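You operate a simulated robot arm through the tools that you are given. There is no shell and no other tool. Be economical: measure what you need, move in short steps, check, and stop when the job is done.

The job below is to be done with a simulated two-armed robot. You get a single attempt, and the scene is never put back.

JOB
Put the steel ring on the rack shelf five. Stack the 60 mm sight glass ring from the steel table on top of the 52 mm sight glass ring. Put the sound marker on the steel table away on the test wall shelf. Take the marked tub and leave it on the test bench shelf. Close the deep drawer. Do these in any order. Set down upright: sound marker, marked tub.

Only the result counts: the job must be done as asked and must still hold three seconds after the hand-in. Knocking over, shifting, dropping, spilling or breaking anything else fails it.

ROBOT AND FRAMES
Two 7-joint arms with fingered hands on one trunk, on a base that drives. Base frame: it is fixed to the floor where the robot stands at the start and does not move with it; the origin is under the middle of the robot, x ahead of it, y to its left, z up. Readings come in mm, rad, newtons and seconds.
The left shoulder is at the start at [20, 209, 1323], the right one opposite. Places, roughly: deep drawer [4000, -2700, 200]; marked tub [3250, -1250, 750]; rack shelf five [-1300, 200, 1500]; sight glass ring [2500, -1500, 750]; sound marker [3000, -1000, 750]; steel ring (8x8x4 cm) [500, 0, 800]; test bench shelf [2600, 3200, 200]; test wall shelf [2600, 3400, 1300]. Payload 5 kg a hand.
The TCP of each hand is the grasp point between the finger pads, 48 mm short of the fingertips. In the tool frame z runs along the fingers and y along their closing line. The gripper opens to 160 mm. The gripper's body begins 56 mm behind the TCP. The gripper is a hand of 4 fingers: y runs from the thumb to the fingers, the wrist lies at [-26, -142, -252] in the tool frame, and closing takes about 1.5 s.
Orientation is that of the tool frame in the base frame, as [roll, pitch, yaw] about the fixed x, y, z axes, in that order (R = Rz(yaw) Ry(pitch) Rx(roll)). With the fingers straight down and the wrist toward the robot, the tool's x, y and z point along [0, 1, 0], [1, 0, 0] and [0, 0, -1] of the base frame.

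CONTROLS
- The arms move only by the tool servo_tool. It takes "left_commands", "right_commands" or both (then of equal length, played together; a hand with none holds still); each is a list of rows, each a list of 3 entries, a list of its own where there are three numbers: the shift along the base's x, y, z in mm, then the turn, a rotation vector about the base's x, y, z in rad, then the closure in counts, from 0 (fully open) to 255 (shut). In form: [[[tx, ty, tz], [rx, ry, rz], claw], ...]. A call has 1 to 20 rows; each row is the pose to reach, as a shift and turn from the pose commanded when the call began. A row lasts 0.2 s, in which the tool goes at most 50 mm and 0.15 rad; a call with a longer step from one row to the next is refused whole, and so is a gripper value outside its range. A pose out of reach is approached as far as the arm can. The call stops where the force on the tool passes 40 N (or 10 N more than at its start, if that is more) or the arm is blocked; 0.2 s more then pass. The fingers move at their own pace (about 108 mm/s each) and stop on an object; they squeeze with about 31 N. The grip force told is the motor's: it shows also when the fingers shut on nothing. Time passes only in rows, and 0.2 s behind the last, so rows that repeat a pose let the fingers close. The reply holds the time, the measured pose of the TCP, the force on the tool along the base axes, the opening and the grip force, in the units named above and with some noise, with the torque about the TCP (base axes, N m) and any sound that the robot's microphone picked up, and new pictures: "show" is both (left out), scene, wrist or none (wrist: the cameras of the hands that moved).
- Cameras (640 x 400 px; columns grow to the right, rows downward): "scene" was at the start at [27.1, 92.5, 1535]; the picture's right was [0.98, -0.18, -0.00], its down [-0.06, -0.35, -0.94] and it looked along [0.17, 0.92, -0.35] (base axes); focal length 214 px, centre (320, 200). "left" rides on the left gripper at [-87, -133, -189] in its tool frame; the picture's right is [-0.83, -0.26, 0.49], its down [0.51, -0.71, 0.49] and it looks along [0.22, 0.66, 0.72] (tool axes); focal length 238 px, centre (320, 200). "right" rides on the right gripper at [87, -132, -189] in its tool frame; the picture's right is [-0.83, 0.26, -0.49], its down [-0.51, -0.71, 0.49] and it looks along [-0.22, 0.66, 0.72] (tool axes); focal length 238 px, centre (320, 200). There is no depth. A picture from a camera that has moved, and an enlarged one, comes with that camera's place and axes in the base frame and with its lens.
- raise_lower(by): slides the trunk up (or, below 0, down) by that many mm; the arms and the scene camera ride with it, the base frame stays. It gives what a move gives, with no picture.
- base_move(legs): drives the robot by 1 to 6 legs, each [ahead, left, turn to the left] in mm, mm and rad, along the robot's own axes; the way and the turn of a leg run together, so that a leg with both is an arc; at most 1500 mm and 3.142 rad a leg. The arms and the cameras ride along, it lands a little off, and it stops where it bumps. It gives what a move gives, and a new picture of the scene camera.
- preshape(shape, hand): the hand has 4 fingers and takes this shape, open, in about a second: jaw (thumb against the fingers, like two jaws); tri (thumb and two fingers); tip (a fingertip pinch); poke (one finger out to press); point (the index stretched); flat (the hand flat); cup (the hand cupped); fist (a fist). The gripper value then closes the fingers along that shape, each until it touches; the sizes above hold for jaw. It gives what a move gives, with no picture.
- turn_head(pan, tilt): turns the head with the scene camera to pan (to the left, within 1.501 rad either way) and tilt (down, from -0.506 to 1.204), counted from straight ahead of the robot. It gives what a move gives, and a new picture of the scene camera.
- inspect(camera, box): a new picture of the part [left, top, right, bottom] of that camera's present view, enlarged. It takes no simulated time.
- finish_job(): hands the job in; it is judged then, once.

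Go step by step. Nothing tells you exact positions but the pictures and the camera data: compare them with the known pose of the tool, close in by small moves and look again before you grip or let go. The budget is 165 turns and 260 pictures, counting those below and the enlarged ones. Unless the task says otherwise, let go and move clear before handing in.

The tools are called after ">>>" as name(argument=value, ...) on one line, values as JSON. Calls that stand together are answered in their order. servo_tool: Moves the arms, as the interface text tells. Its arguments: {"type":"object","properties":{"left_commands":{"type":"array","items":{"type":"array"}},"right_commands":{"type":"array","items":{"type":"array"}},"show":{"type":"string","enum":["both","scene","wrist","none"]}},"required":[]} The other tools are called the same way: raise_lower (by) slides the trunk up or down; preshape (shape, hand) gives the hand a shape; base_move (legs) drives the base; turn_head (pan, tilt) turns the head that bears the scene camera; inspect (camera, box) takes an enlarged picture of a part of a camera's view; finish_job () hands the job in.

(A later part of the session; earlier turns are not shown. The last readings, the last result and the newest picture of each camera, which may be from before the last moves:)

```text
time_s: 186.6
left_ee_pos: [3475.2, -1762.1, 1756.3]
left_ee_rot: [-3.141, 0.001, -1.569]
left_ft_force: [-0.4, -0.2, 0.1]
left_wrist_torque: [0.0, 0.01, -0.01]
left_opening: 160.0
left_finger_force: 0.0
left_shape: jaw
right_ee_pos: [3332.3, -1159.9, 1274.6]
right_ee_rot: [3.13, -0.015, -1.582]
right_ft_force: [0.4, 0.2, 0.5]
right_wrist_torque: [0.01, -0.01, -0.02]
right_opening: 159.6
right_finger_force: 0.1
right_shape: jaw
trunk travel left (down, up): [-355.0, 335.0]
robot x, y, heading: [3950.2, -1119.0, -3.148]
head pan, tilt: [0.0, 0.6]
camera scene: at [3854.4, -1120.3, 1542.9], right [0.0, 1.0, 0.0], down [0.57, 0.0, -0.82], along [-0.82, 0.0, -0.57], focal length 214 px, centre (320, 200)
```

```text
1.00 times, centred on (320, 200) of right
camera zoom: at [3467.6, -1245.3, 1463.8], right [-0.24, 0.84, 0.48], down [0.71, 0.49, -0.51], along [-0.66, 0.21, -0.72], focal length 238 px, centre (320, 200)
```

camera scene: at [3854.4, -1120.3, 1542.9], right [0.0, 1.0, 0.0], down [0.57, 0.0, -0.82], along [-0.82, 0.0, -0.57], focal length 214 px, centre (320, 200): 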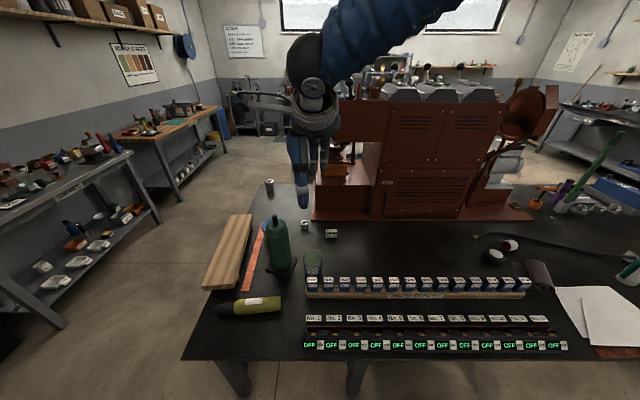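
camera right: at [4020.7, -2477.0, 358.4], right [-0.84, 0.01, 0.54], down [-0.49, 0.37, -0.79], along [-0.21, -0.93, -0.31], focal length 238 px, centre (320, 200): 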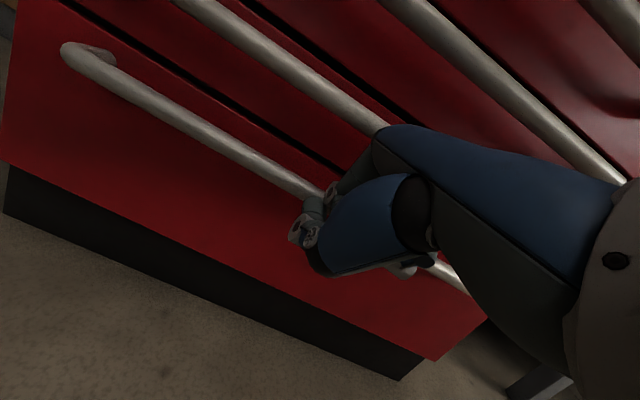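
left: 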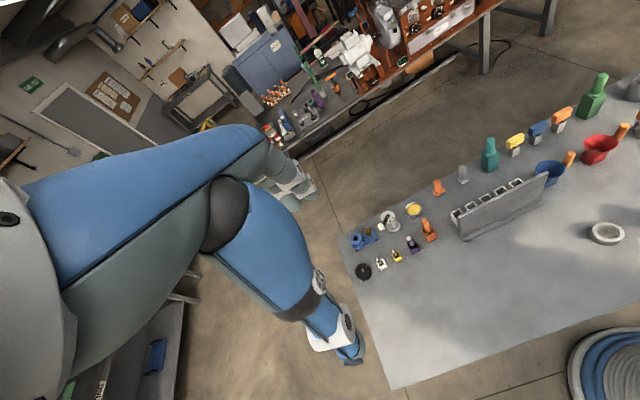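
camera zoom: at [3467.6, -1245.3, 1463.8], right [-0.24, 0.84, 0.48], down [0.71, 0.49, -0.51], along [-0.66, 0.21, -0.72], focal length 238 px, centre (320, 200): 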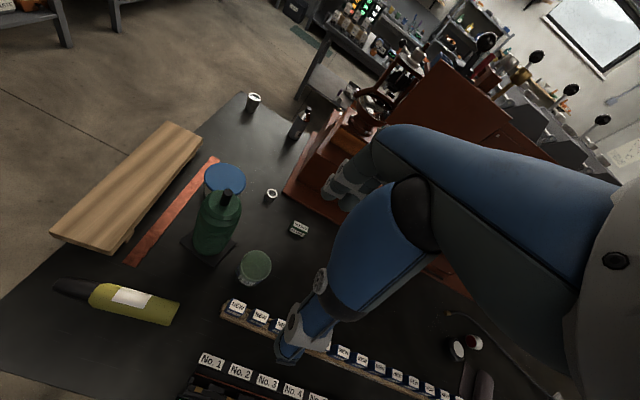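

The tub shows "350 ml / 200 ml" marks. The marker is at about (2930, -1052), the tub at (3162, -1157). I step a little closer and bring the right hand toward the marker.

>>> base_move(legs=[[50, 80, 0]])

>>> servo_tool(right_commands=[[[-30, 30, 0], [0, 0, 0], 0], [[-60, 60, 0], [0, 0, 0], 0], [[-90, 90, 0], [0, 0, 0], 0], [[-125, 120, 0], [0, 0, 0], 0], [[-160, 150, 0], [0, 0, 0], 0], [[-200, 170, 0], [0, 0, 0], 0], [[-245, 180, 0], [0, 0, 0.01], 0], [[-285, 186, 0], [0, 0, 0.01], 0], [[-325, 188, 0], [0, 0, 0.01], 0]], show="none")

>>> raise_lower(by=-240)

>>> turn_head(pan=-0.1, tilt=0.6)

>>> inspect(camera="right", box=[0, 0, 640, 400])

```text
time_s: 187.7
left_ee_pos: [3423.5, -1843.9, 1755.1]
left_ee_rot: [-3.139, 0.001, -1.571]
left_ft_force: [-0.4, -1.2, -1.1]
left_wrist_torque: [0.12, -0.09, -0.03]
left_opening: 159.9
left_finger_force: 0.1
left_shape: jaw
right_ee_pos: [3281.9, -1238.6, 1273.8]
right_ee_rot: [3.13, -0.017, -1.581]
right_ft_force: [-0.9, -0.2, 0.5]
right_wrist_torque: [0.03, -0.03, 0.0]
right_opening: 159.7
right_finger_force: 0.0
right_shape: jaw
trunk travel left (down, up): [-355.0, 335.0]
robot x, y, heading: [3903.0, -1199.7, -3.14]
head pan, tilt: [0.0, 0.6]
camera scene: at [3802.9, -1200.1, 1542.9], right [0.0, 1.0, 0.0], down [0.57, 0.0, -0.82], along [-0.82, 0.0, -0.57], focal length 214 px, centre (320, 200)
```

scene: 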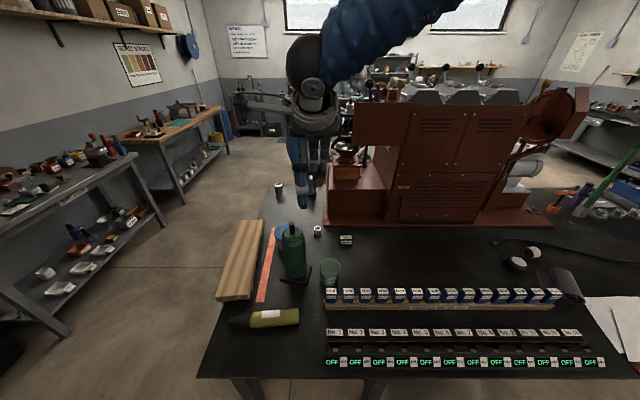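

```text
time_s: 189.7
left_ee_pos: [3422.3, -1842.6, 1754.6]
left_ee_rot: [-3.139, 0.001, -1.573]
left_ft_force: [-2.2, -0.4, -1.1]
left_wrist_torque: [0.09, -0.16, -0.04]
left_opening: 159.8
left_finger_force: 0.1
left_shape: jaw
right_ee_pos: [2956.5, -1050.6, 1272.6]
right_ee_rot: [3.13, -0.015, -1.571]
right_ft_force: [-0.8, 0.4, 0.2]
right_wrist_torque: [-0.02, -0.1, 0.01]
right_opening: 159.8
right_finger_force: 0.1
right_shape: jaw
trunk travel left (down, up): [-355.0, 335.0]
robot x, y, heading: [3897.4, -1201.2, 3.143]
head pan, tilt: [0.0, 0.6]
```

```text
time_s: 192.2
left_ee_pos: [3425.2, -1841.6, 1516.4]
left_ee_rot: [-3.14, 0.003, -1.57]
left_ft_force: [-0.5, 0.4, 0.5]
left_wrist_torque: [-0.02, 0.03, -0.01]
left_opening: 160.0
left_finger_force: 0.1
left_shape: jaw
right_ee_pos: [2958.0, -1050.5, 1034.7]
right_ee_rot: [3.129, -0.016, -1.569]
right_ft_force: [0.6, -0.1, 0.0]
right_wrist_torque: [-0.02, -0.03, 0.0]
right_opening: 159.9
right_finger_force: 0.0
right_shape: jaw
trunk travel left (down, up): [-115.0, 575.0]
robot x, y, heading: [3898.9, -1195.0, -3.142]
head pan, tilt: [0.0, 0.6]
```

```text
time_s: 192.9
left_ee_pos: [3424.4, -1841.8, 1516.8]
left_ee_rot: [-3.14, 0.001, -1.57]
left_ft_force: [0.1, 0.4, 0.1]
left_wrist_torque: [-0.03, -0.04, 0.0]
left_opening: 159.8
left_finger_force: 0.1
left_shape: jaw
right_ee_pos: [2957.3, -1052.1, 1033.5]
right_ee_rot: [3.129, -0.016, -1.57]
right_ft_force: [-0.1, 0.4, -0.1]
right_wrist_torque: [0.04, 0.01, -0.01]
right_opening: 160.0
right_finger_force: 0.0
right_shape: jaw
trunk travel left (down, up): [-115.0, 575.0]
robot x, y, heading: [3900.7, -1197.8, -3.139]
head pan, tilt: [-0.099, 0.6]
camera scene: at [3804.2, -1190.6, 1303.0], right [0.1, 1.0, 0.0], down [0.56, -0.06, -0.82], along [-0.82, 0.08, -0.57], focal length 214 px, centre (320, 200)
```

scene: 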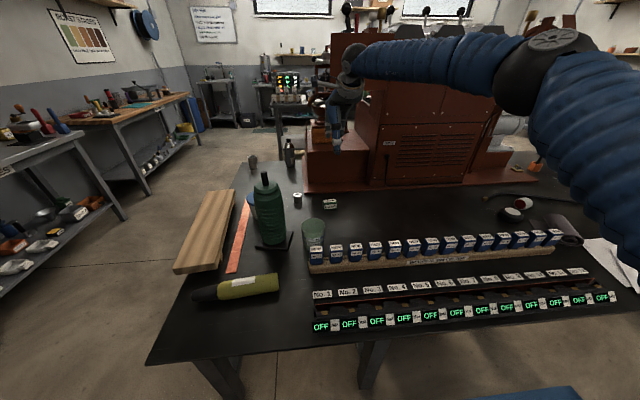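

```text
1.00 times, centred on (320, 200) of right
camera zoom: at [3093.0, -1134.9, 1223.2], right [-0.25, 0.84, 0.48], down [0.7, 0.5, -0.51], along [-0.66, 0.21, -0.72], focal length 238 px, centre (320, 200)
```

zoom: 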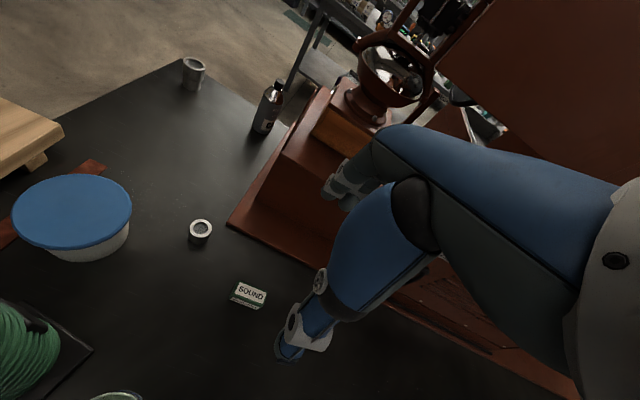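

The marker is at about (2937, -1055). I narrow the fingers a bit and descend partway.

>>> servo_tool(right_commands=[[[-5, -1, -40], [0, 0, 0], 60], [[-10, -2, -85], [0, 0, 0], 80], [[-15, -3, -130], [0, 0, 0], 100], [[-20, -3, -175], [0, 0, 0], 100], [[-20, -3, -215], [0, 0, 0], 100], [[-20, -3, -250], [0, 0, 0], 100], [[-20, -3, -250], [0, 0, 0], 100]])

>>> inspect(camera="right", box=[200, 200, 400, 400])

```text
time_s: 194.5
left_ee_pos: [3426.3, -1842.5, 1516.6]
left_ee_rot: [-3.14, 0.002, -1.571]
left_ft_force: [1.5, 0.5, -0.8]
left_wrist_torque: [0.01, 0.08, -0.02]
left_opening: 159.9
left_finger_force: 0.1
left_shape: jaw
right_ee_pos: [2938.4, -1054.5, 784.9]
right_ee_rot: [3.129, -0.013, -1.571]
right_ft_force: [0.8, 0.4, -0.1]
right_wrist_torque: [0.05, -0.02, -0.03]
right_opening: 97.6
right_finger_force: 0.0
right_shape: jaw
trunk travel left (down, up): [-115.0, 575.0]
robot x, y, heading: [3905.8, -1200.4, -3.141]
head pan, tilt: [-0.099, 0.6]
camera scene: at [3804.9, -1190.6, 1303.1], right [0.1, 1.0, 0.0], down [0.56, -0.06, -0.83], along [-0.82, 0.08, -0.56], focal length 214 px, centre (320, 200)
camera right: at [3074.1, -1138.6, 973.6], right [-0.25, 0.84, 0.48], down [0.7, 0.5, -0.51], along [-0.66, 0.21, -0.72], focal length 238 px, centre (320, 200)
```

scene: 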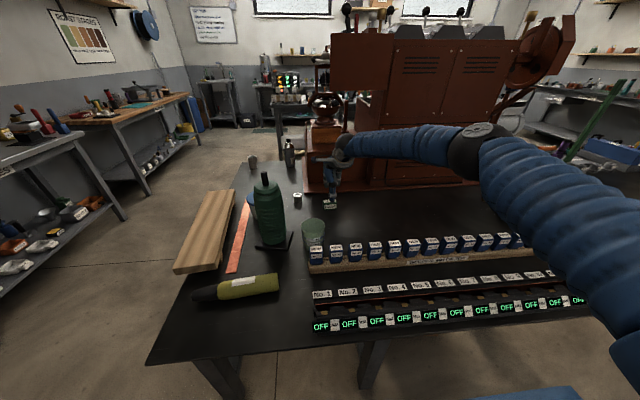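
right: 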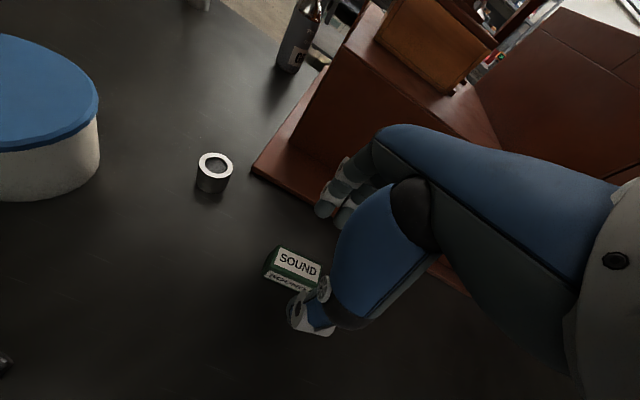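

```text
2.00 times, centred on (300, 300) of right
camera zoom: at [3074.1, -1138.6, 973.6], right [-0.25, 0.84, 0.48], down [0.7, 0.5, -0.51], along [-0.66, 0.21, -0.72], focal length 477 px, centre (360, 0)
```

zoom: 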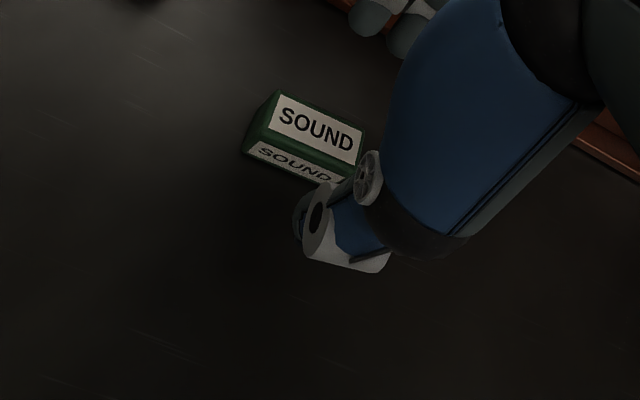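

Centered well. I descend to the marker and close.

>>> servo_tool(right_commands=[[[-3, 0, -35], [0, 0, 0], 100], [[-6, 0, -60], [0, 0, 0], 100], [[-6, 0, -75], [0, 0, 0], 100], [[-6, 0, -75], [0, 0, 0], 150], [[-6, 0, -75], [0, 0, 0], 180], [[-6, 0, -75], [0, 0, 0], 210], [[-6, 0, -75], [0, 0, 0], 255], [[-6, 0, -75], [0, 0, 0], 255], [[-6, 0, -75], [0, 0, 0], 255]])

>>> inspect(camera="right", box=[200, 150, 400, 350])

```text
time_s: 196.5
left_ee_pos: [3425.4, -1841.5, 1516.1]
left_ee_rot: [-3.141, 0.002, -1.571]
left_ft_force: [-0.2, -0.4, 0.6]
left_wrist_torque: [-0.01, -0.02, 0.0]
left_opening: 159.8
left_finger_force: 0.1
left_shape: jaw
right_ee_pos: [2931.6, -1054.2, 708.3]
right_ee_rot: [3.131, -0.015, -1.573]
right_ft_force: [-0.1, 0.8, 0.0]
right_wrist_torque: [0.0, 0.03, -0.03]
right_opening: 28.8
right_finger_force: 30.6
right_shape: jaw
trunk travel left (down, up): [-115.0, 575.0]
robot x, y, heading: [3899.9, -1200.6, -3.145]
head pan, tilt: [-0.099, 0.6]
camera scene: at [3804.2, -1190.6, 1303.0], right [0.1, 1.0, 0.0], down [0.56, -0.06, -0.82], along [-0.82, 0.08, -0.57], focal length 214 px, centre (320, 200)
camera right: at [3067.7, -1138.1, 897.8], right [-0.25, 0.84, 0.48], down [0.7, 0.5, -0.51], along [-0.66, 0.21, -0.72], focal length 238 px, centre (320, 200)
```

scene: 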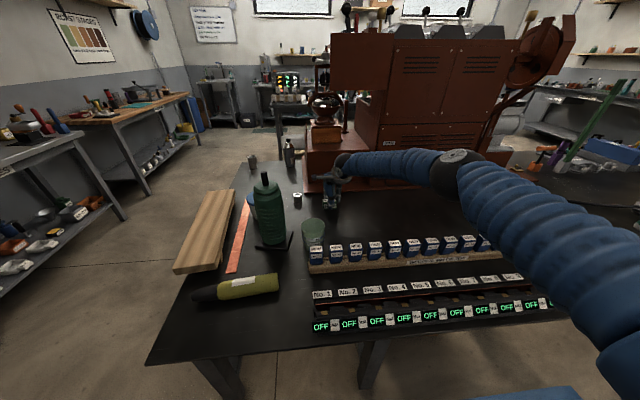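
right: 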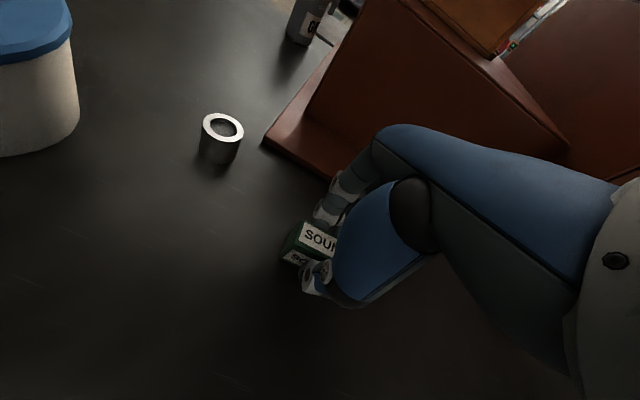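

```text
2.00 times, centred on (300, 250) of right
camera zoom: at [3067.7, -1138.1, 897.8], right [-0.25, 0.84, 0.48], down [0.7, 0.5, -0.51], along [-0.66, 0.21, -0.72], focal length 477 px, centre (360, 100)
```

zoom: 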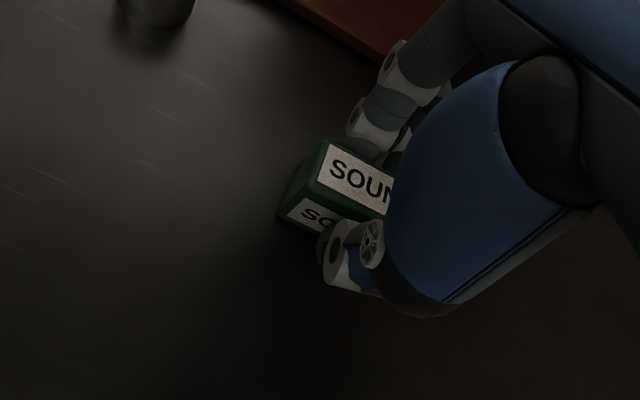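

The marker is held. I lift it high and retract it to the right side.

>>> servo_tool(right_commands=[[[0, 0, 20], [0, 0, 0], 255], [[0, 0, 60], [0, 0, 0], 255], [[0, 0, 105], [0, 0, 0], 255], [[0, 0, 150], [0, 0, 0], 255], [[0, 0, 200], [0, 0, 0], 255], [[0, 0, 250], [0, 0, 0], 255], [[0, 0, 300], [0, 0, 0], 255], [[15, 10, 345], [0, 0, 0], 255], [[40, 25, 385], [0, 0, 0], 255], [[75, 40, 415], [0, 0, 0], 255], [[115, 55, 435], [0, 0, 0], 255], [[160, 70, 440], [0, 0, 0], 255], [[205, 85, 440], [0, 0, 0], 255], [[250, 100, 440], [0, 0, 0], 255], [[295, 115, 440], [0, 0, 0], 255], [[340, 130, 440], [0, 0, 0], 255], [[385, 145, 440], [0, 0, 0], 255], [[430, 160, 440], [0, 0, 0], 255]])

```text
time_s: 200.3
left_ee_pos: [3427.2, -1840.8, 1517.6]
left_ee_rot: [3.141, 0.0, -1.57]
left_ft_force: [1.7, 1.3, 1.9]
left_wrist_torque: [-0.09, 0.19, 0.05]
left_opening: 159.8
left_finger_force: 0.1
left_shape: jaw
right_ee_pos: [3363.0, -893.2, 1149.3]
right_ee_rot: [3.13, -0.019, -1.571]
right_ft_force: [0.5, 0.5, -1.2]
right_wrist_torque: [-0.02, 0.07, 0.0]
right_opening: 28.7
right_finger_force: 30.8
right_shape: jaw
trunk travel left (down, up): [-115.0, 575.0]
robot x, y, heading: [3902.0, -1195.9, -3.139]
head pan, tilt: [-0.099, 0.6]
camera scene: at [3805.7, -1189.5, 1303.1], right [0.1, 1.0, 0.0], down [0.56, -0.06, -0.83], along [-0.82, 0.08, -0.56], focal length 214 px, centre (320, 200)
camera right: at [3499.6, -976.2, 1338.8], right [-0.25, 0.84, 0.48], down [0.7, 0.5, -0.51], along [-0.66, 0.21, -0.72], focal length 238 px, centre (320, 200)
```

scene: 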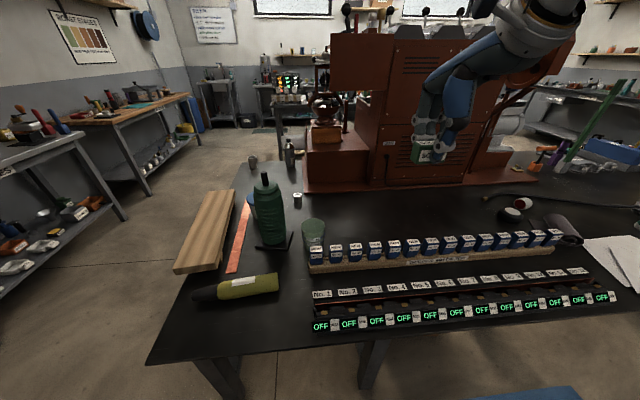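
right: 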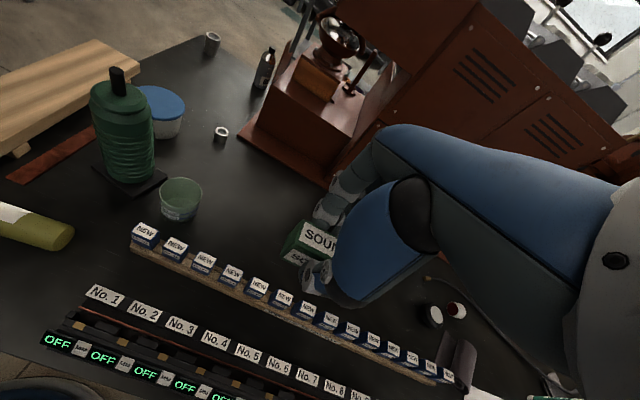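

Now the tub with the left hand, yawed a bit so the thumb avoids the NEW boxes. I shift the right hand aside and bring the left hand above the tub at safe height.

>>> servo_tool(left_commands=[[[-10, 38, 0], [0, 0, 0], 0], [[-24, 76, 0], [0, 0, 0.03], 0], [[-38, 114, 0], [0, 0, 0.06], 0], [[-52, 152, 0], [0, 0, 0.09], 0], [[-66, 190, 0], [0, 0, 0.12], 0], [[-80, 228, 0], [0, 0, 0.15], 0], [[-94, 266, -10], [0, 0, 0.18], 0], [[-108, 304, -30], [0, 0, 0.21], 0], [[-122, 342, -50], [0, 0, 0.24], 0], [[-136, 380, -70], [0, 0, 0.27], 0], [[-150, 418, -90], [0, 0, 0.3], 0], [[-164, 456, -110], [0, 0, 0.33], 0], [[-178, 494, -130], [0, 0, 0.36], 0], [[-192, 532, -150], [0, 0, 0.39], 0], [[-206, 570, -170], [0, 0, 0.42], 0], [[-220, 608, -190], [0, 0, 0.45], 0], [[-234, 646, -210], [0, 0, 0.48], 0], [[-250, 680, -235], [0, 0, 0.5], 0], [[-250, 680, -280], [0, 0, 0.5], 0]], right_commands=[[[10, 25, 0], [0, 0, 0], 255], [[20, 50, 0], [0, 0, 0], 255], [[30, 75, 0], [0, 0, 0], 255], [[40, 100, 0], [0, 0, 0], 255], [[50, 125, 0], [0, 0, 0], 255], [[60, 150, 0], [0, 0, 0], 255], [[60, 150, 0], [0, 0, 0], 255], [[60, 150, 0], [0, 0, 0], 255], [[60, 150, 0], [0, 0, 0], 255], [[60, 150, 0], [0, 0, 0], 255], [[60, 150, 0], [0, 0, 0], 255], [[60, 150, 0], [0, 0, 0], 255], [[60, 150, 0], [0, 0, 0], 255], [[60, 150, 0], [0, 0, 0], 255], [[60, 150, 0], [0, 0, 0], 255], [[60, 150, 0], [0, 0, 0], 255], [[60, 150, 0], [0, 0, 0], 255], [[60, 150, 0], [0, 0, 0], 255], [[60, 150, 0], [0, 0, 0], 255]])

```text
time_s: 204.3
left_ee_pos: [3171.4, -1487.2, 1342.5]
left_ee_rot: [-3.141, 0.001, -1.074]
left_ft_force: [-0.6, 0.0, 0.2]
left_wrist_torque: [-0.03, 0.0, 0.0]
left_opening: 160.2
left_finger_force: 0.1
left_shape: jaw
left hand out of reach, approached as far as the arm can: row 8, 9, 10, 11, 12, 13, 14, 15, 16, 17, 18, 19
right_ee_pos: [3421.3, -742.8, 1150.2]
right_ee_rot: [3.13, -0.019, -1.571]
right_ft_force: [0.0, -0.4, -1.3]
right_wrist_torque: [0.01, 0.03, 0.05]
right_opening: 28.5
right_finger_force: 30.9
right_shape: jaw
trunk travel left (down, up): [-115.0, 575.0]
robot x, y, heading: [3906.9, -1199.7, -3.141]
head pan, tilt: [-0.099, 0.6]
camera scene: at [3804.2, -1189.9, 1303.0], right [0.1, 1.0, 0.0], down [0.56, -0.06, -0.82], along [-0.82, 0.08, -0.57], focal length 214 px, centre (320, 200)
camera right: at [3556.6, -826.5, 1338.9], right [-0.25, 0.84, 0.48], down [0.7, 0.5, -0.51], along [-0.66, 0.21, -0.72], focal length 238 px, centre (320, 200)
camera left: at [3247.2, -1347.7, 1531.7], right [-0.17, 0.86, -0.49], down [0.87, -0.11, -0.49], along [-0.47, -0.5, -0.72], focal length 238 px, centre (320, 200)
```

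scene: 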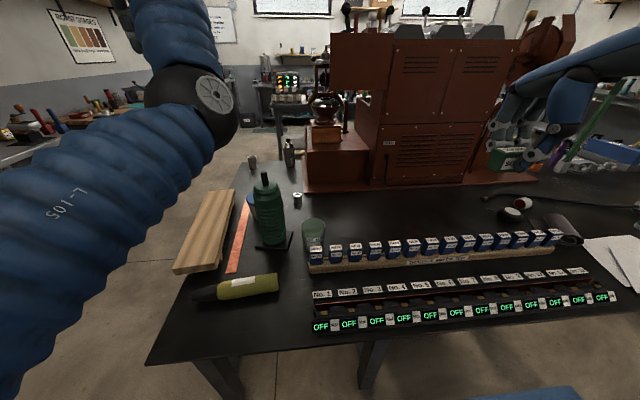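
right: 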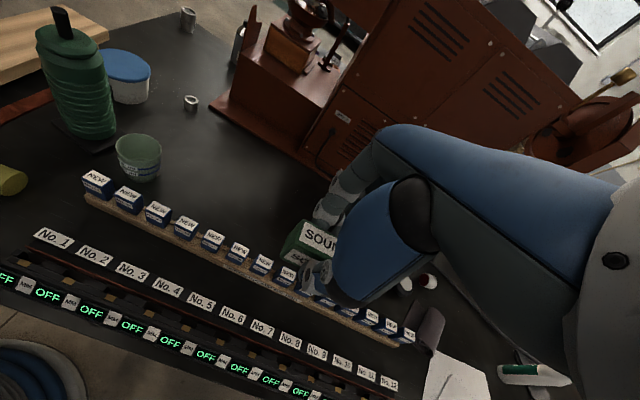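
left: 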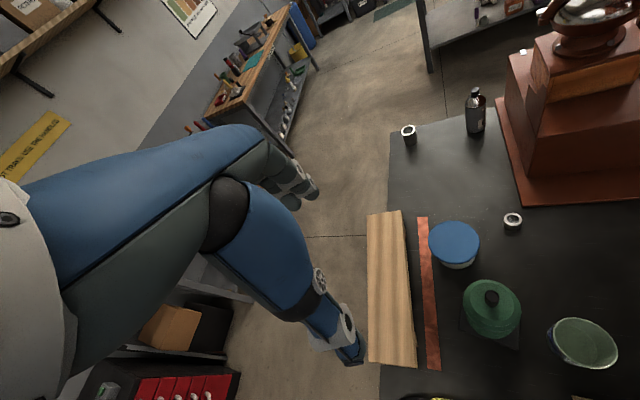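

The inward reach was limited by the left arm. I shift the base 250 mm to the right so the tub is straight ahead of the left shoulder.

>>> base_move(legs=[[0, -250, 0]])

>>> servo_tool(left_commands=[[[0, 20, -10], [0, 0, 0], 0], [[0, 40, -30], [0, 0, 0], 0], [[0, 60, -60], [0, 0, 0], 0], [[0, 80, -95], [0, 0, 0], 0], [[0, 80, -135], [0, 0, 0], 0], [[0, 80, -175], [0, 0, 0], 0], [[0, 80, -200], [0, 0, 0], 0]])

```text
time_s: 206.1
left_ee_pos: [3172.0, -1236.8, 1342.4]
left_ee_rot: [3.141, -0.003, -1.072]
left_ft_force: [0.1, 1.1, 0.4]
left_wrist_torque: [-0.2, -0.01, 0.03]
left_opening: 159.9
left_finger_force: 0.1
left_shape: jaw
right_ee_pos: [3420.0, -492.3, 1149.1]
right_ee_rot: [3.131, -0.019, -1.57]
right_ft_force: [0.5, 1.0, -0.3]
right_wrist_torque: [-0.1, 0.01, 0.03]
right_opening: 28.9
right_finger_force: 31.3
right_shape: jaw
trunk travel left (down, up): [-115.0, 575.0]
robot x, y, heading: [3905.1, -947.5, -3.138]
head pan, tilt: [-0.099, 0.6]
camera scene: at [3804.1, -939.6, 1302.9], right [0.1, 1.0, 0.0], down [0.56, -0.06, -0.82], along [-0.82, 0.08, -0.57], focal length 214 px, centre (320, 200)
```

scene: 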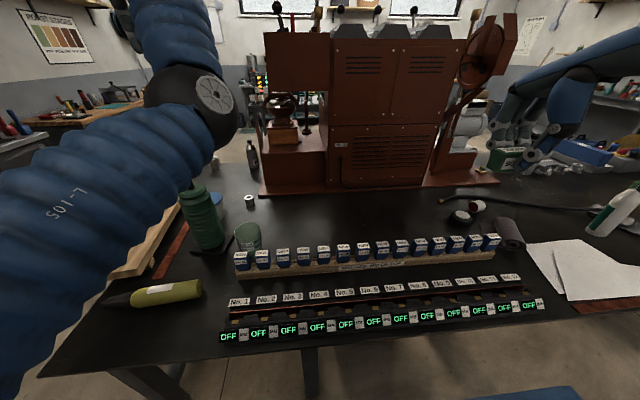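

```text
time_s: 207.7
left_ee_pos: [3103.6, -1265.2, 1190.7]
left_ee_rot: [-3.132, 0.0, -1.081]
left_ft_force: [-1.4, -1.0, 0.1]
left_wrist_torque: [0.11, -0.13, 0.0]
left_opening: 160.0
left_finger_force: 0.1
left_shape: jaw
left hand out of reach, approached as far as the arm can: row 1, 2, 3, 4, 5, 6, 7
right_ee_pos: [3417.4, -494.2, 1148.0]
right_ee_rot: [3.135, -0.015, -1.57]
right_ft_force: [-2.6, -0.8, -2.1]
right_wrist_torque: [0.0, -0.21, 0.02]
right_opening: 28.6
right_finger_force: 30.2
right_shape: jaw
trunk travel left (down, up): [-115.0, 575.0]
robot x, y, heading: [3903.5, -950.4, -3.141]
head pan, tilt: [-0.099, 0.6]
camera scene: at [3801.5, -941.3, 1302.7], right [0.1, 1.0, 0.0], down [0.56, -0.06, -0.82], along [-0.82, 0.08, -0.57], focal length 214 px, centre (320, 200)
camera left: at [3179.0, -1128.2, 1382.4], right [-0.16, 0.86, -0.48], down [0.87, -0.11, -0.48], along [-0.47, -0.5, -0.73], focal length 238 px, centre (320, 200)
```

scene: 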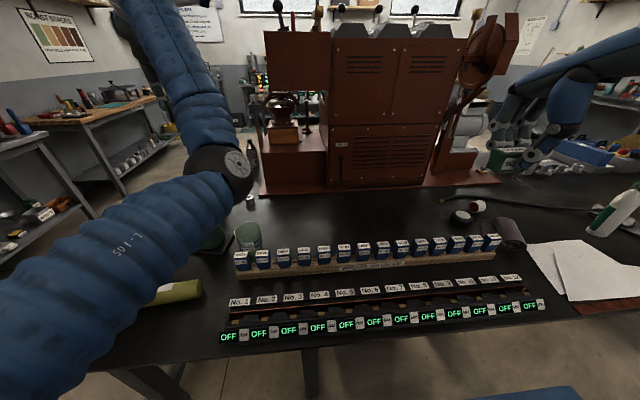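
left: 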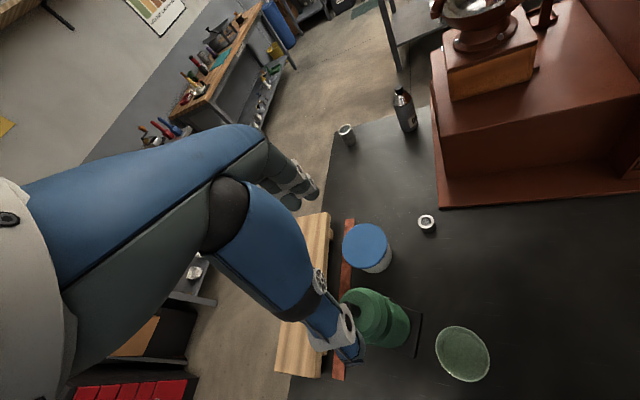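

The inward yaw is the limiting factor. I turn the hand back to its natural yaw; then I will grip the tub near its rim, with the thumb above the boxes.

>>> servo_tool(left_commands=[[[0, 0, 15], [0, 0, -0.12], 0], [[0, 0, 20], [0, 0, -0.24], 0], [[0, 0, 20], [0, 0, -0.36], 0], [[0, 0, 20], [0, 0, -0.48], 0], [[0, 0, 20], [0, 0, -0.5], 0], [[0, 0, 20], [0, 0, -0.5], 0], [[0, 0, 20], [0, 0, -0.5], 0]])

```text
time_s: 209.3
left_ee_pos: [3106.4, -1265.1, 1216.2]
left_ee_rot: [-3.139, 0.001, -1.574]
left_ft_force: [0.2, 0.1, 0.2]
left_wrist_torque: [-0.02, -0.03, 0.01]
left_opening: 160.0
left_finger_force: 0.0
left_shape: jaw
right_ee_pos: [3420.7, -493.5, 1149.6]
right_ee_rot: [3.131, -0.018, -1.571]
right_ft_force: [0.0, -0.4, -1.3]
right_wrist_torque: [0.01, 0.0, -0.02]
right_opening: 28.6
right_finger_force: 31.1
right_shape: jaw
trunk travel left (down, up): [-115.0, 575.0]
robot x, y, heading: [3901.6, -952.3, -3.14]
head pan, tilt: [-0.099, 0.6]
camera scene: at [3804.0, -940.7, 1302.9], right [0.1, 1.0, 0.0], down [0.56, -0.06, -0.82], along [-0.82, 0.08, -0.57], focal length 214 px, centre (320, 200)
camera left: at [3239.0, -1179.1, 1405.3], right [0.26, 0.83, -0.49], down [0.71, -0.51, -0.49], along [-0.66, -0.22, -0.72], focal length 238 px, centre (320, 200)
```

scene: 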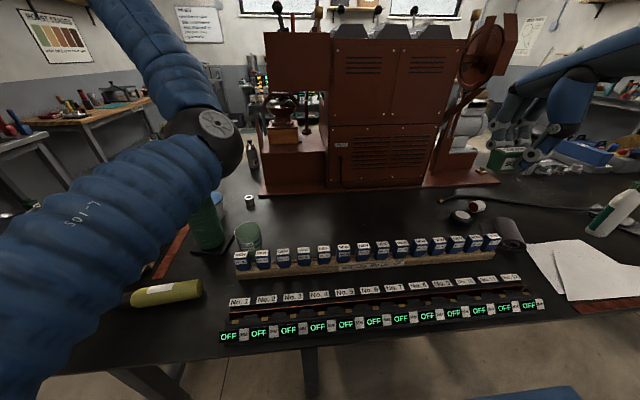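
left: 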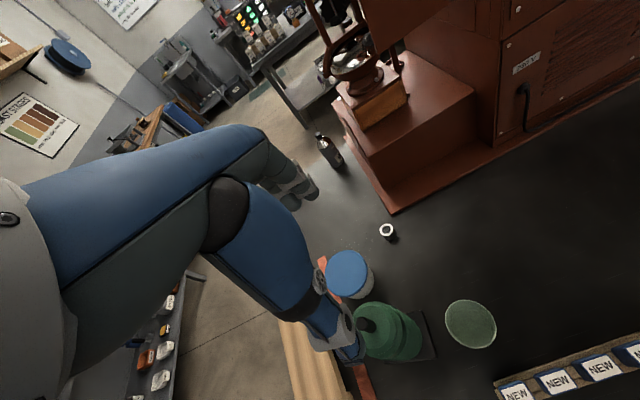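

The tub's rim is centred at about (3172, -1159), and the boxes are 40+ mm from it. I move over it and descend partway.

>>> servo_tool(left_commands=[[[20, 35, 0], [0, 0, 0], 0], [[40, 70, 0], [0, 0, 0], 0], [[66, 106, 0], [0, 0, 0], 0], [[66, 106, -45], [0, 0, 0], 0], [[66, 106, -90], [0, 0, 0], 0], [[66, 106, -135], [0, 0, 0], 0], [[66, 106, -180], [0, 0, 0], 0], [[66, 106, -225], [0, 0, 0], 0], [[66, 106, -270], [0, 0, 0], 0], [[66, 106, -315], [0, 0, 0], 0], [[66, 106, -350], [0, 0, 0], 0], [[66, 106, -350], [0, 0, 0], 0]])

>>> inspect(camera="scene", box=[180, 180, 320, 290])

```text
time_s: 211.5
left_ee_pos: [3123.2, -1263.4, 933.1]
left_ee_rot: [3.139, 0.006, -1.575]
left_ft_force: [33.9, 4.2, 8.3]
left_wrist_torque: [-0.11, 0.68, 0.03]
left_opening: 159.8
left_finger_force: 0.1
left_shape: jaw
left hand out of reach, approached as far as the arm can: row 2, 3, 4, 5, 6, 7, 8, 9, 10
right_ee_pos: [3422.4, -494.1, 1150.7]
right_ee_rot: [3.129, -0.017, -1.568]
right_ft_force: [-1.5, -1.1, -0.4]
right_wrist_torque: [0.04, -0.1, 0.03]
right_opening: 28.7
right_finger_force: 31.4
right_shape: jaw
trunk travel left (down, up): [-115.0, 575.0]
robot x, y, heading: [3901.1, -950.2, -3.136]
head pan, tilt: [-0.099, 0.6]
stopped in row 10 (left hand): the force on the tool passed its limit (the readings are from after the stop); the commanded pose is now the measured one
camera scene: at [3807.1, -940.8, 1303.2], right [0.1, 1.0, 0.0], down [0.56, -0.05, -0.83], along [-0.82, 0.08, -0.56], focal length 214 px, centre (320, 200)
camera left: at [3257.0, -1178.8, 1122.6], right [0.26, 0.84, -0.48], down [0.71, -0.51, -0.49], along [-0.66, -0.21, -0.72], focal length 238 px, centre (320, 200)
```

scene: 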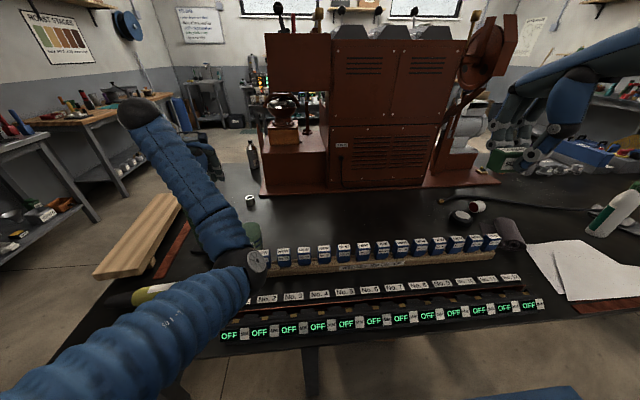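
left: 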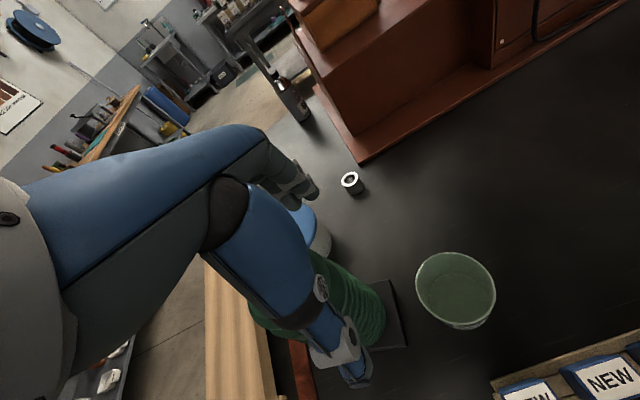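

```text
3.64 times, centred on (250, 235) of scene
camera zoom: at [3807.1, -940.8, 1303.2], right [0.1, 1.0, 0.0], down [0.56, -0.05, -0.83], along [-0.82, 0.08, -0.56], focal length 780 px, centre (574, 73)
```

zoom: 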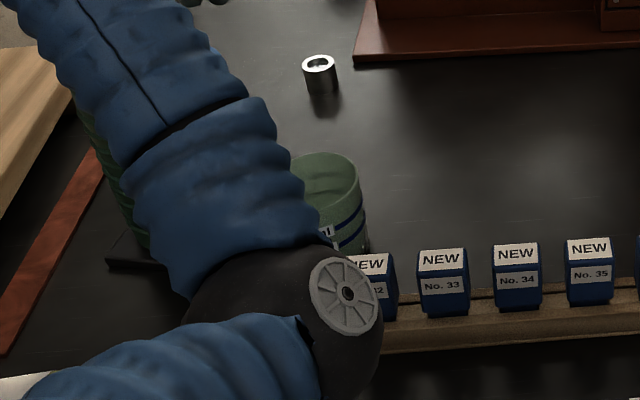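

The left hand did not reach sideways and came down over the green grinder; I lift straight up immediately.

>>> servo_tool(left_commands=[[[0, 0, 15], [0, 0, 0], 0], [[0, 0, 40], [0, 0, 0], 0], [[0, 0, 80], [0, 0, 0], 0], [[0, 0, 120], [0, 0, 0], 0], [[0, 0, 165], [0, 0, 0], 0], [[0, 0, 210], [0, 0, 0], 0], [[0, 0, 255], [0, 0, 0], 0], [[0, 0, 300], [0, 0, 0], 0]])

>>> inspect(camera="left", box=[240, 200, 560, 400])

```text
time_s: 213.3
left_ee_pos: [3119.4, -1261.6, 1232.8]
left_ee_rot: [3.139, 0.003, -1.575]
left_ft_force: [0.8, 0.6, -1.3]
left_wrist_torque: [-0.04, 0.06, -0.01]
left_opening: 160.0
left_finger_force: 0.0
left_shape: jaw
right_ee_pos: [3421.7, -492.8, 1149.7]
right_ee_rot: [3.13, -0.017, -1.571]
right_ft_force: [1.4, -0.6, -0.8]
right_wrist_torque: [-0.02, 0.13, 0.01]
right_opening: 29.1
right_finger_force: 31.0
right_shape: jaw
trunk travel left (down, up): [-115.0, 575.0]
robot x, y, heading: [3902.5, -950.6, -3.141]
head pan, tilt: [-0.099, 0.6]
camera scene: at [3805.5, -940.5, 1303.1], right [0.1, 1.0, 0.0], down [0.56, -0.06, -0.83], along [-0.82, 0.08, -0.56], focal length 214 px, centre (320, 200)
camera left: at [3254.1, -1177.6, 1421.4], right [0.26, 0.83, -0.48], down [0.71, -0.51, -0.49], along [-0.66, -0.21, -0.72], focal length 238 px, centre (320, 200)
```

scene: 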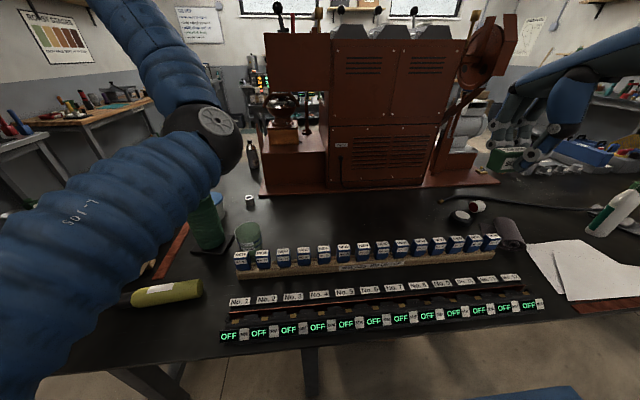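
left: 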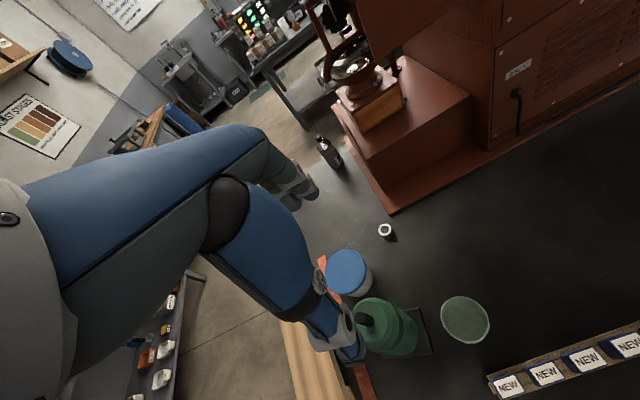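

```text
2.00 times, centred on (400, 300) of left
camera zoom: at [3254.1, -1177.6, 1421.4], right [0.26, 0.83, -0.48], down [0.71, -0.51, -0.49], along [-0.66, -0.21, -0.72], focal length 477 px, centre (160, 0)
```

zoom: 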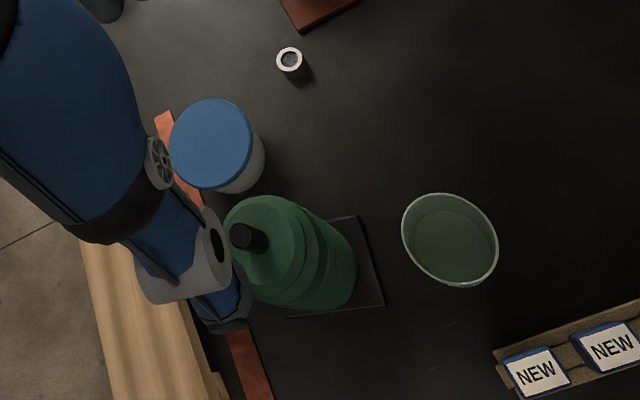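

The grinder has not moved. The left arm needs more lateral room, so I shift the base 140 mm further right and realign.

>>> base_move(legs=[[0, -150, 0]])

>>> servo_tool(left_commands=[[[15, -10, 0], [0, 0, 0], 0], [[30, -25, 0], [0, 0, 0], 0], [[54, -44, 0], [0, 0, 0], 0], [[54, -44, -20], [0, 0, 0], 0], [[54, -44, -20], [0, 0, 0], 0]])

```text
time_s: 214.7
left_ee_pos: [3117.9, -1107.0, 1232.0]
left_ee_rot: [3.141, 0.003, -1.579]
left_ft_force: [-0.4, 2.1, 0.0]
left_wrist_torque: [-0.21, -0.03, 0.01]
left_opening: 159.8
left_finger_force: 0.0
left_shape: jaw
right_ee_pos: [3421.8, -340.2, 1148.3]
right_ee_rot: [3.131, -0.017, -1.573]
right_ft_force: [-0.1, 1.5, -0.6]
right_wrist_torque: [-0.15, 0.04, 0.02]
right_opening: 28.7
right_finger_force: 31.2
right_shape: jaw
trunk travel left (down, up): [-115.0, 575.0]
robot x, y, heading: [3901.2, -800.1, 3.141]
head pan, tilt: [-0.099, 0.6]
camera scene: at [3803.9, -788.5, 1302.9], right [0.1, 0.99, 0.0], down [0.56, -0.06, -0.82], along [-0.82, 0.08, -0.57], focal length 214 px, centre (320, 200)
```

scene: 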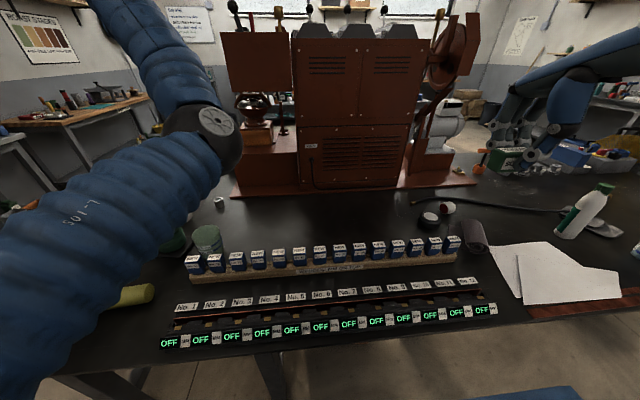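

```text
time_s: 215.9
left_ee_pos: [3172.7, -1155.1, 1212.4]
left_ee_rot: [3.137, 0.002, -1.58]
left_ft_force: [0.4, -1.0, 0.5]
left_wrist_torque: [0.01, 0.04, 0.02]
left_opening: 160.2
left_finger_force: 0.1
left_shape: jaw
right_ee_pos: [3422.0, -342.4, 1150.4]
right_ee_rot: [3.129, -0.017, -1.573]
right_ft_force: [0.5, -0.8, -0.7]
right_wrist_torque: [0.01, 0.05, -0.01]
right_opening: 28.6
right_finger_force: 30.9
right_shape: jaw
trunk travel left (down, up): [-115.0, 575.0]
robot x, y, heading: [3900.2, -801.8, 3.142]
head pan, tilt: [-0.099, 0.6]
camera scene: at [3804.8, -790.1, 1303.1], right [0.1, 0.99, 0.0], down [0.56, -0.06, -0.83], along [-0.82, 0.08, -0.56], focal length 214 px, centre (320, 200)
camera left: at [3307.0, -1070.1, 1401.4], right [0.26, 0.83, -0.48], down [0.7, -0.51, -0.49], along [-0.66, -0.21, -0.72], focal length 238 px, centre (320, 200)
```

scene: 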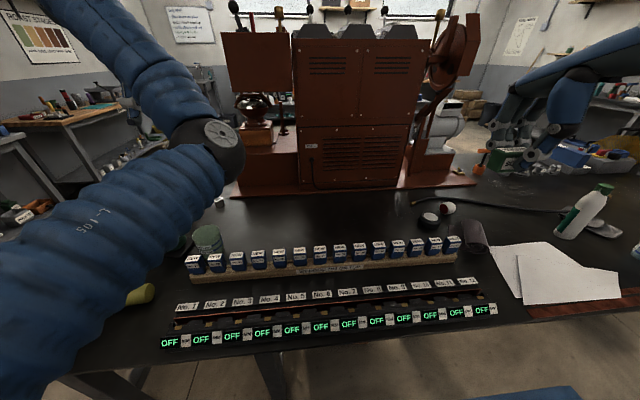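
left: 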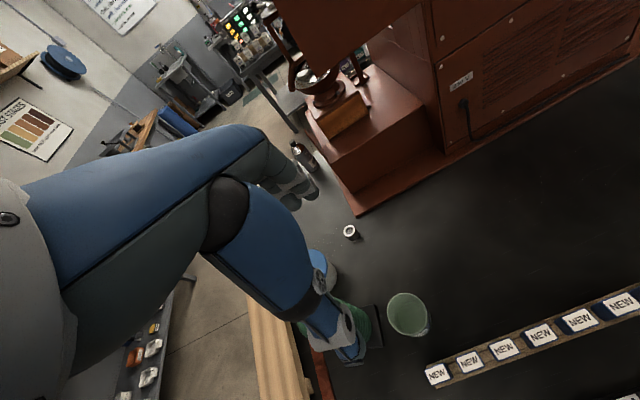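

The hand now tracks; the tub is at (3171, -1157). I descend partway and check.

>>> servo_tool(left_commands=[[[-1, -1, -45], [0, 0, 0], 0], [[-1, -2, -90], [0, 0, 0], 0], [[-1, -2, -135], [0, 0, 0], 0], [[-1, -2, -180], [0, 0, 0], 0], [[-1, -2, -225], [0, 0, 0], 0], [[-1, -2, -270], [0, 0, 0], 0], [[-1, -2, -315], [0, 0, 0], 0], [[-1, -2, -350], [0, 0, 0], 0], [[-1, -2, -350], [0, 0, 0], 0]])

>>> inspect(camera="left", box=[240, 160, 520, 400])

```text
time_s: 217.9
left_ee_pos: [3171.0, -1154.5, 862.3]
left_ee_rot: [3.137, 0.004, -1.58]
left_ft_force: [0.4, 0.5, 1.1]
left_wrist_torque: [0.0, 0.06, 0.02]
left_opening: 160.2
left_finger_force: 0.2
left_shape: jaw
right_ee_pos: [3421.5, -342.2, 1149.1]
right_ee_rot: [3.129, -0.016, -1.572]
right_ft_force: [0.2, 0.2, 0.6]
right_wrist_torque: [-0.01, 0.01, 0.02]
right_opening: 28.7
right_finger_force: 31.0
right_shape: jaw
trunk travel left (down, up): [-115.0, 575.0]
robot x, y, heading: [3904.1, -798.4, 3.14]
head pan, tilt: [-0.099, 0.6]
camera scene: at [3804.2, -789.9, 1303.0], right [0.1, 0.99, 0.0], down [0.56, -0.06, -0.82], along [-0.82, 0.08, -0.57], focal length 214 px, centre (320, 200)
camera left: at [3305.8, -1070.2, 1050.6], right [0.26, 0.83, -0.48], down [0.7, -0.51, -0.49], along [-0.66, -0.21, -0.72], focal length 238 px, centre (320, 200)
```

scene: 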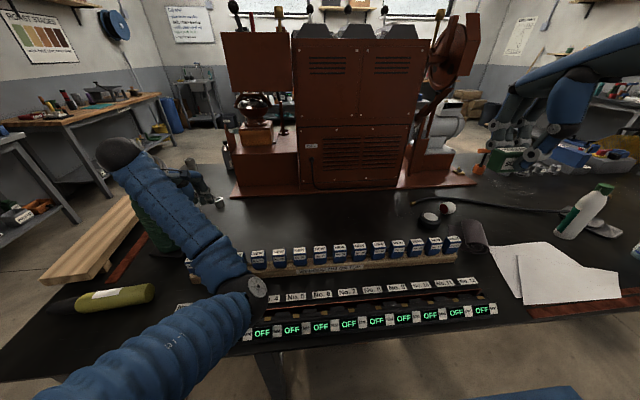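
left: 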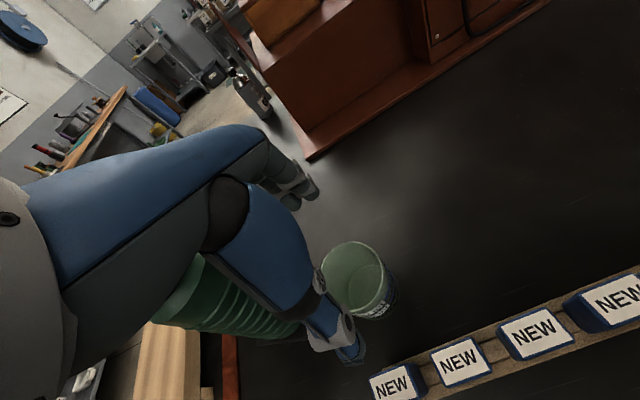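

```text
1.67 times, centred on (380, 280) of left
camera zoom: at [3305.8, -1070.2, 1050.6], right [0.26, 0.83, -0.48], down [0.7, -0.51, -0.49], along [-0.66, -0.21, -0.72], focal length 397 px, centre (220, 67)
```

zoom: 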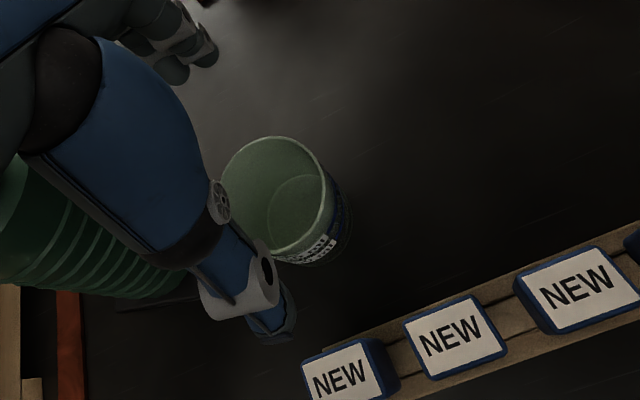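

Good clearance around the tub. I narrow slightly, descend and grip.

>>> servo_tool(left_commands=[[[0, -2, -35], [0, 0, 0], 40], [[0, -3, -75], [0, 0, 0], 50], [[0, -3, -110], [0, 0, 0], 50], [[0, -3, -135], [0, 0, 0], 50], [[0, -3, -135], [0, 0, 0], 50]], show="wrist")

>>> inspect(camera="left", box=[240, 160, 520, 400])

```text
time_s: 219.3
left_ee_pos: [3152.9, -1186.1, 769.0]
left_ee_rot: [3.088, -0.021, -1.555]
left_ft_force: [19.6, 35.1, -20.1]
left_wrist_torque: [-2.43, 1.39, 0.12]
left_opening: 129.1
left_finger_force: 0.2
left_shape: jaw
right_ee_pos: [3424.5, -336.9, 1148.5]
right_ee_rot: [3.13, -0.02, -1.576]
right_ft_force: [-0.1, 0.4, -0.6]
right_wrist_torque: [-0.05, 0.05, 0.01]
right_opening: 28.6
right_finger_force: 30.7
right_shape: jaw
trunk travel left (down, up): [-115.0, 575.0]
robot x, y, heading: [3902.9, -800.4, 3.141]
head pan, tilt: [-0.099, 0.6]
stopped in row 5 (left hand): the arm was blocked; the commanded pose is now the measured one
camera left: at [3294.8, -1094.1, 948.0], right [0.22, 0.83, -0.52], down [0.69, -0.51, -0.52], along [-0.69, -0.24, -0.68], focal length 238 px, centre (320, 200)
```

left: 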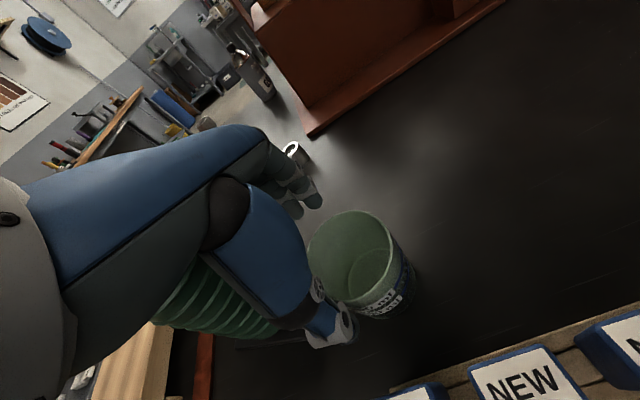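

```text
1.67 times, centred on (380, 280) of left
camera zoom: at [3294.8, -1094.1, 948.0], right [0.22, 0.83, -0.52], down [0.69, -0.51, -0.52], along [-0.69, -0.24, -0.68], focal length 397 px, centre (220, 67)
```

zoom: 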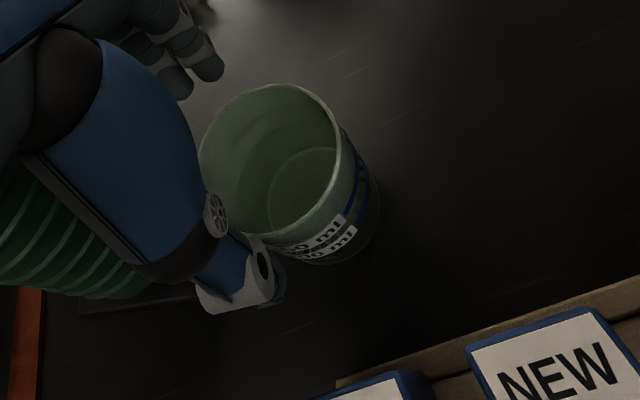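

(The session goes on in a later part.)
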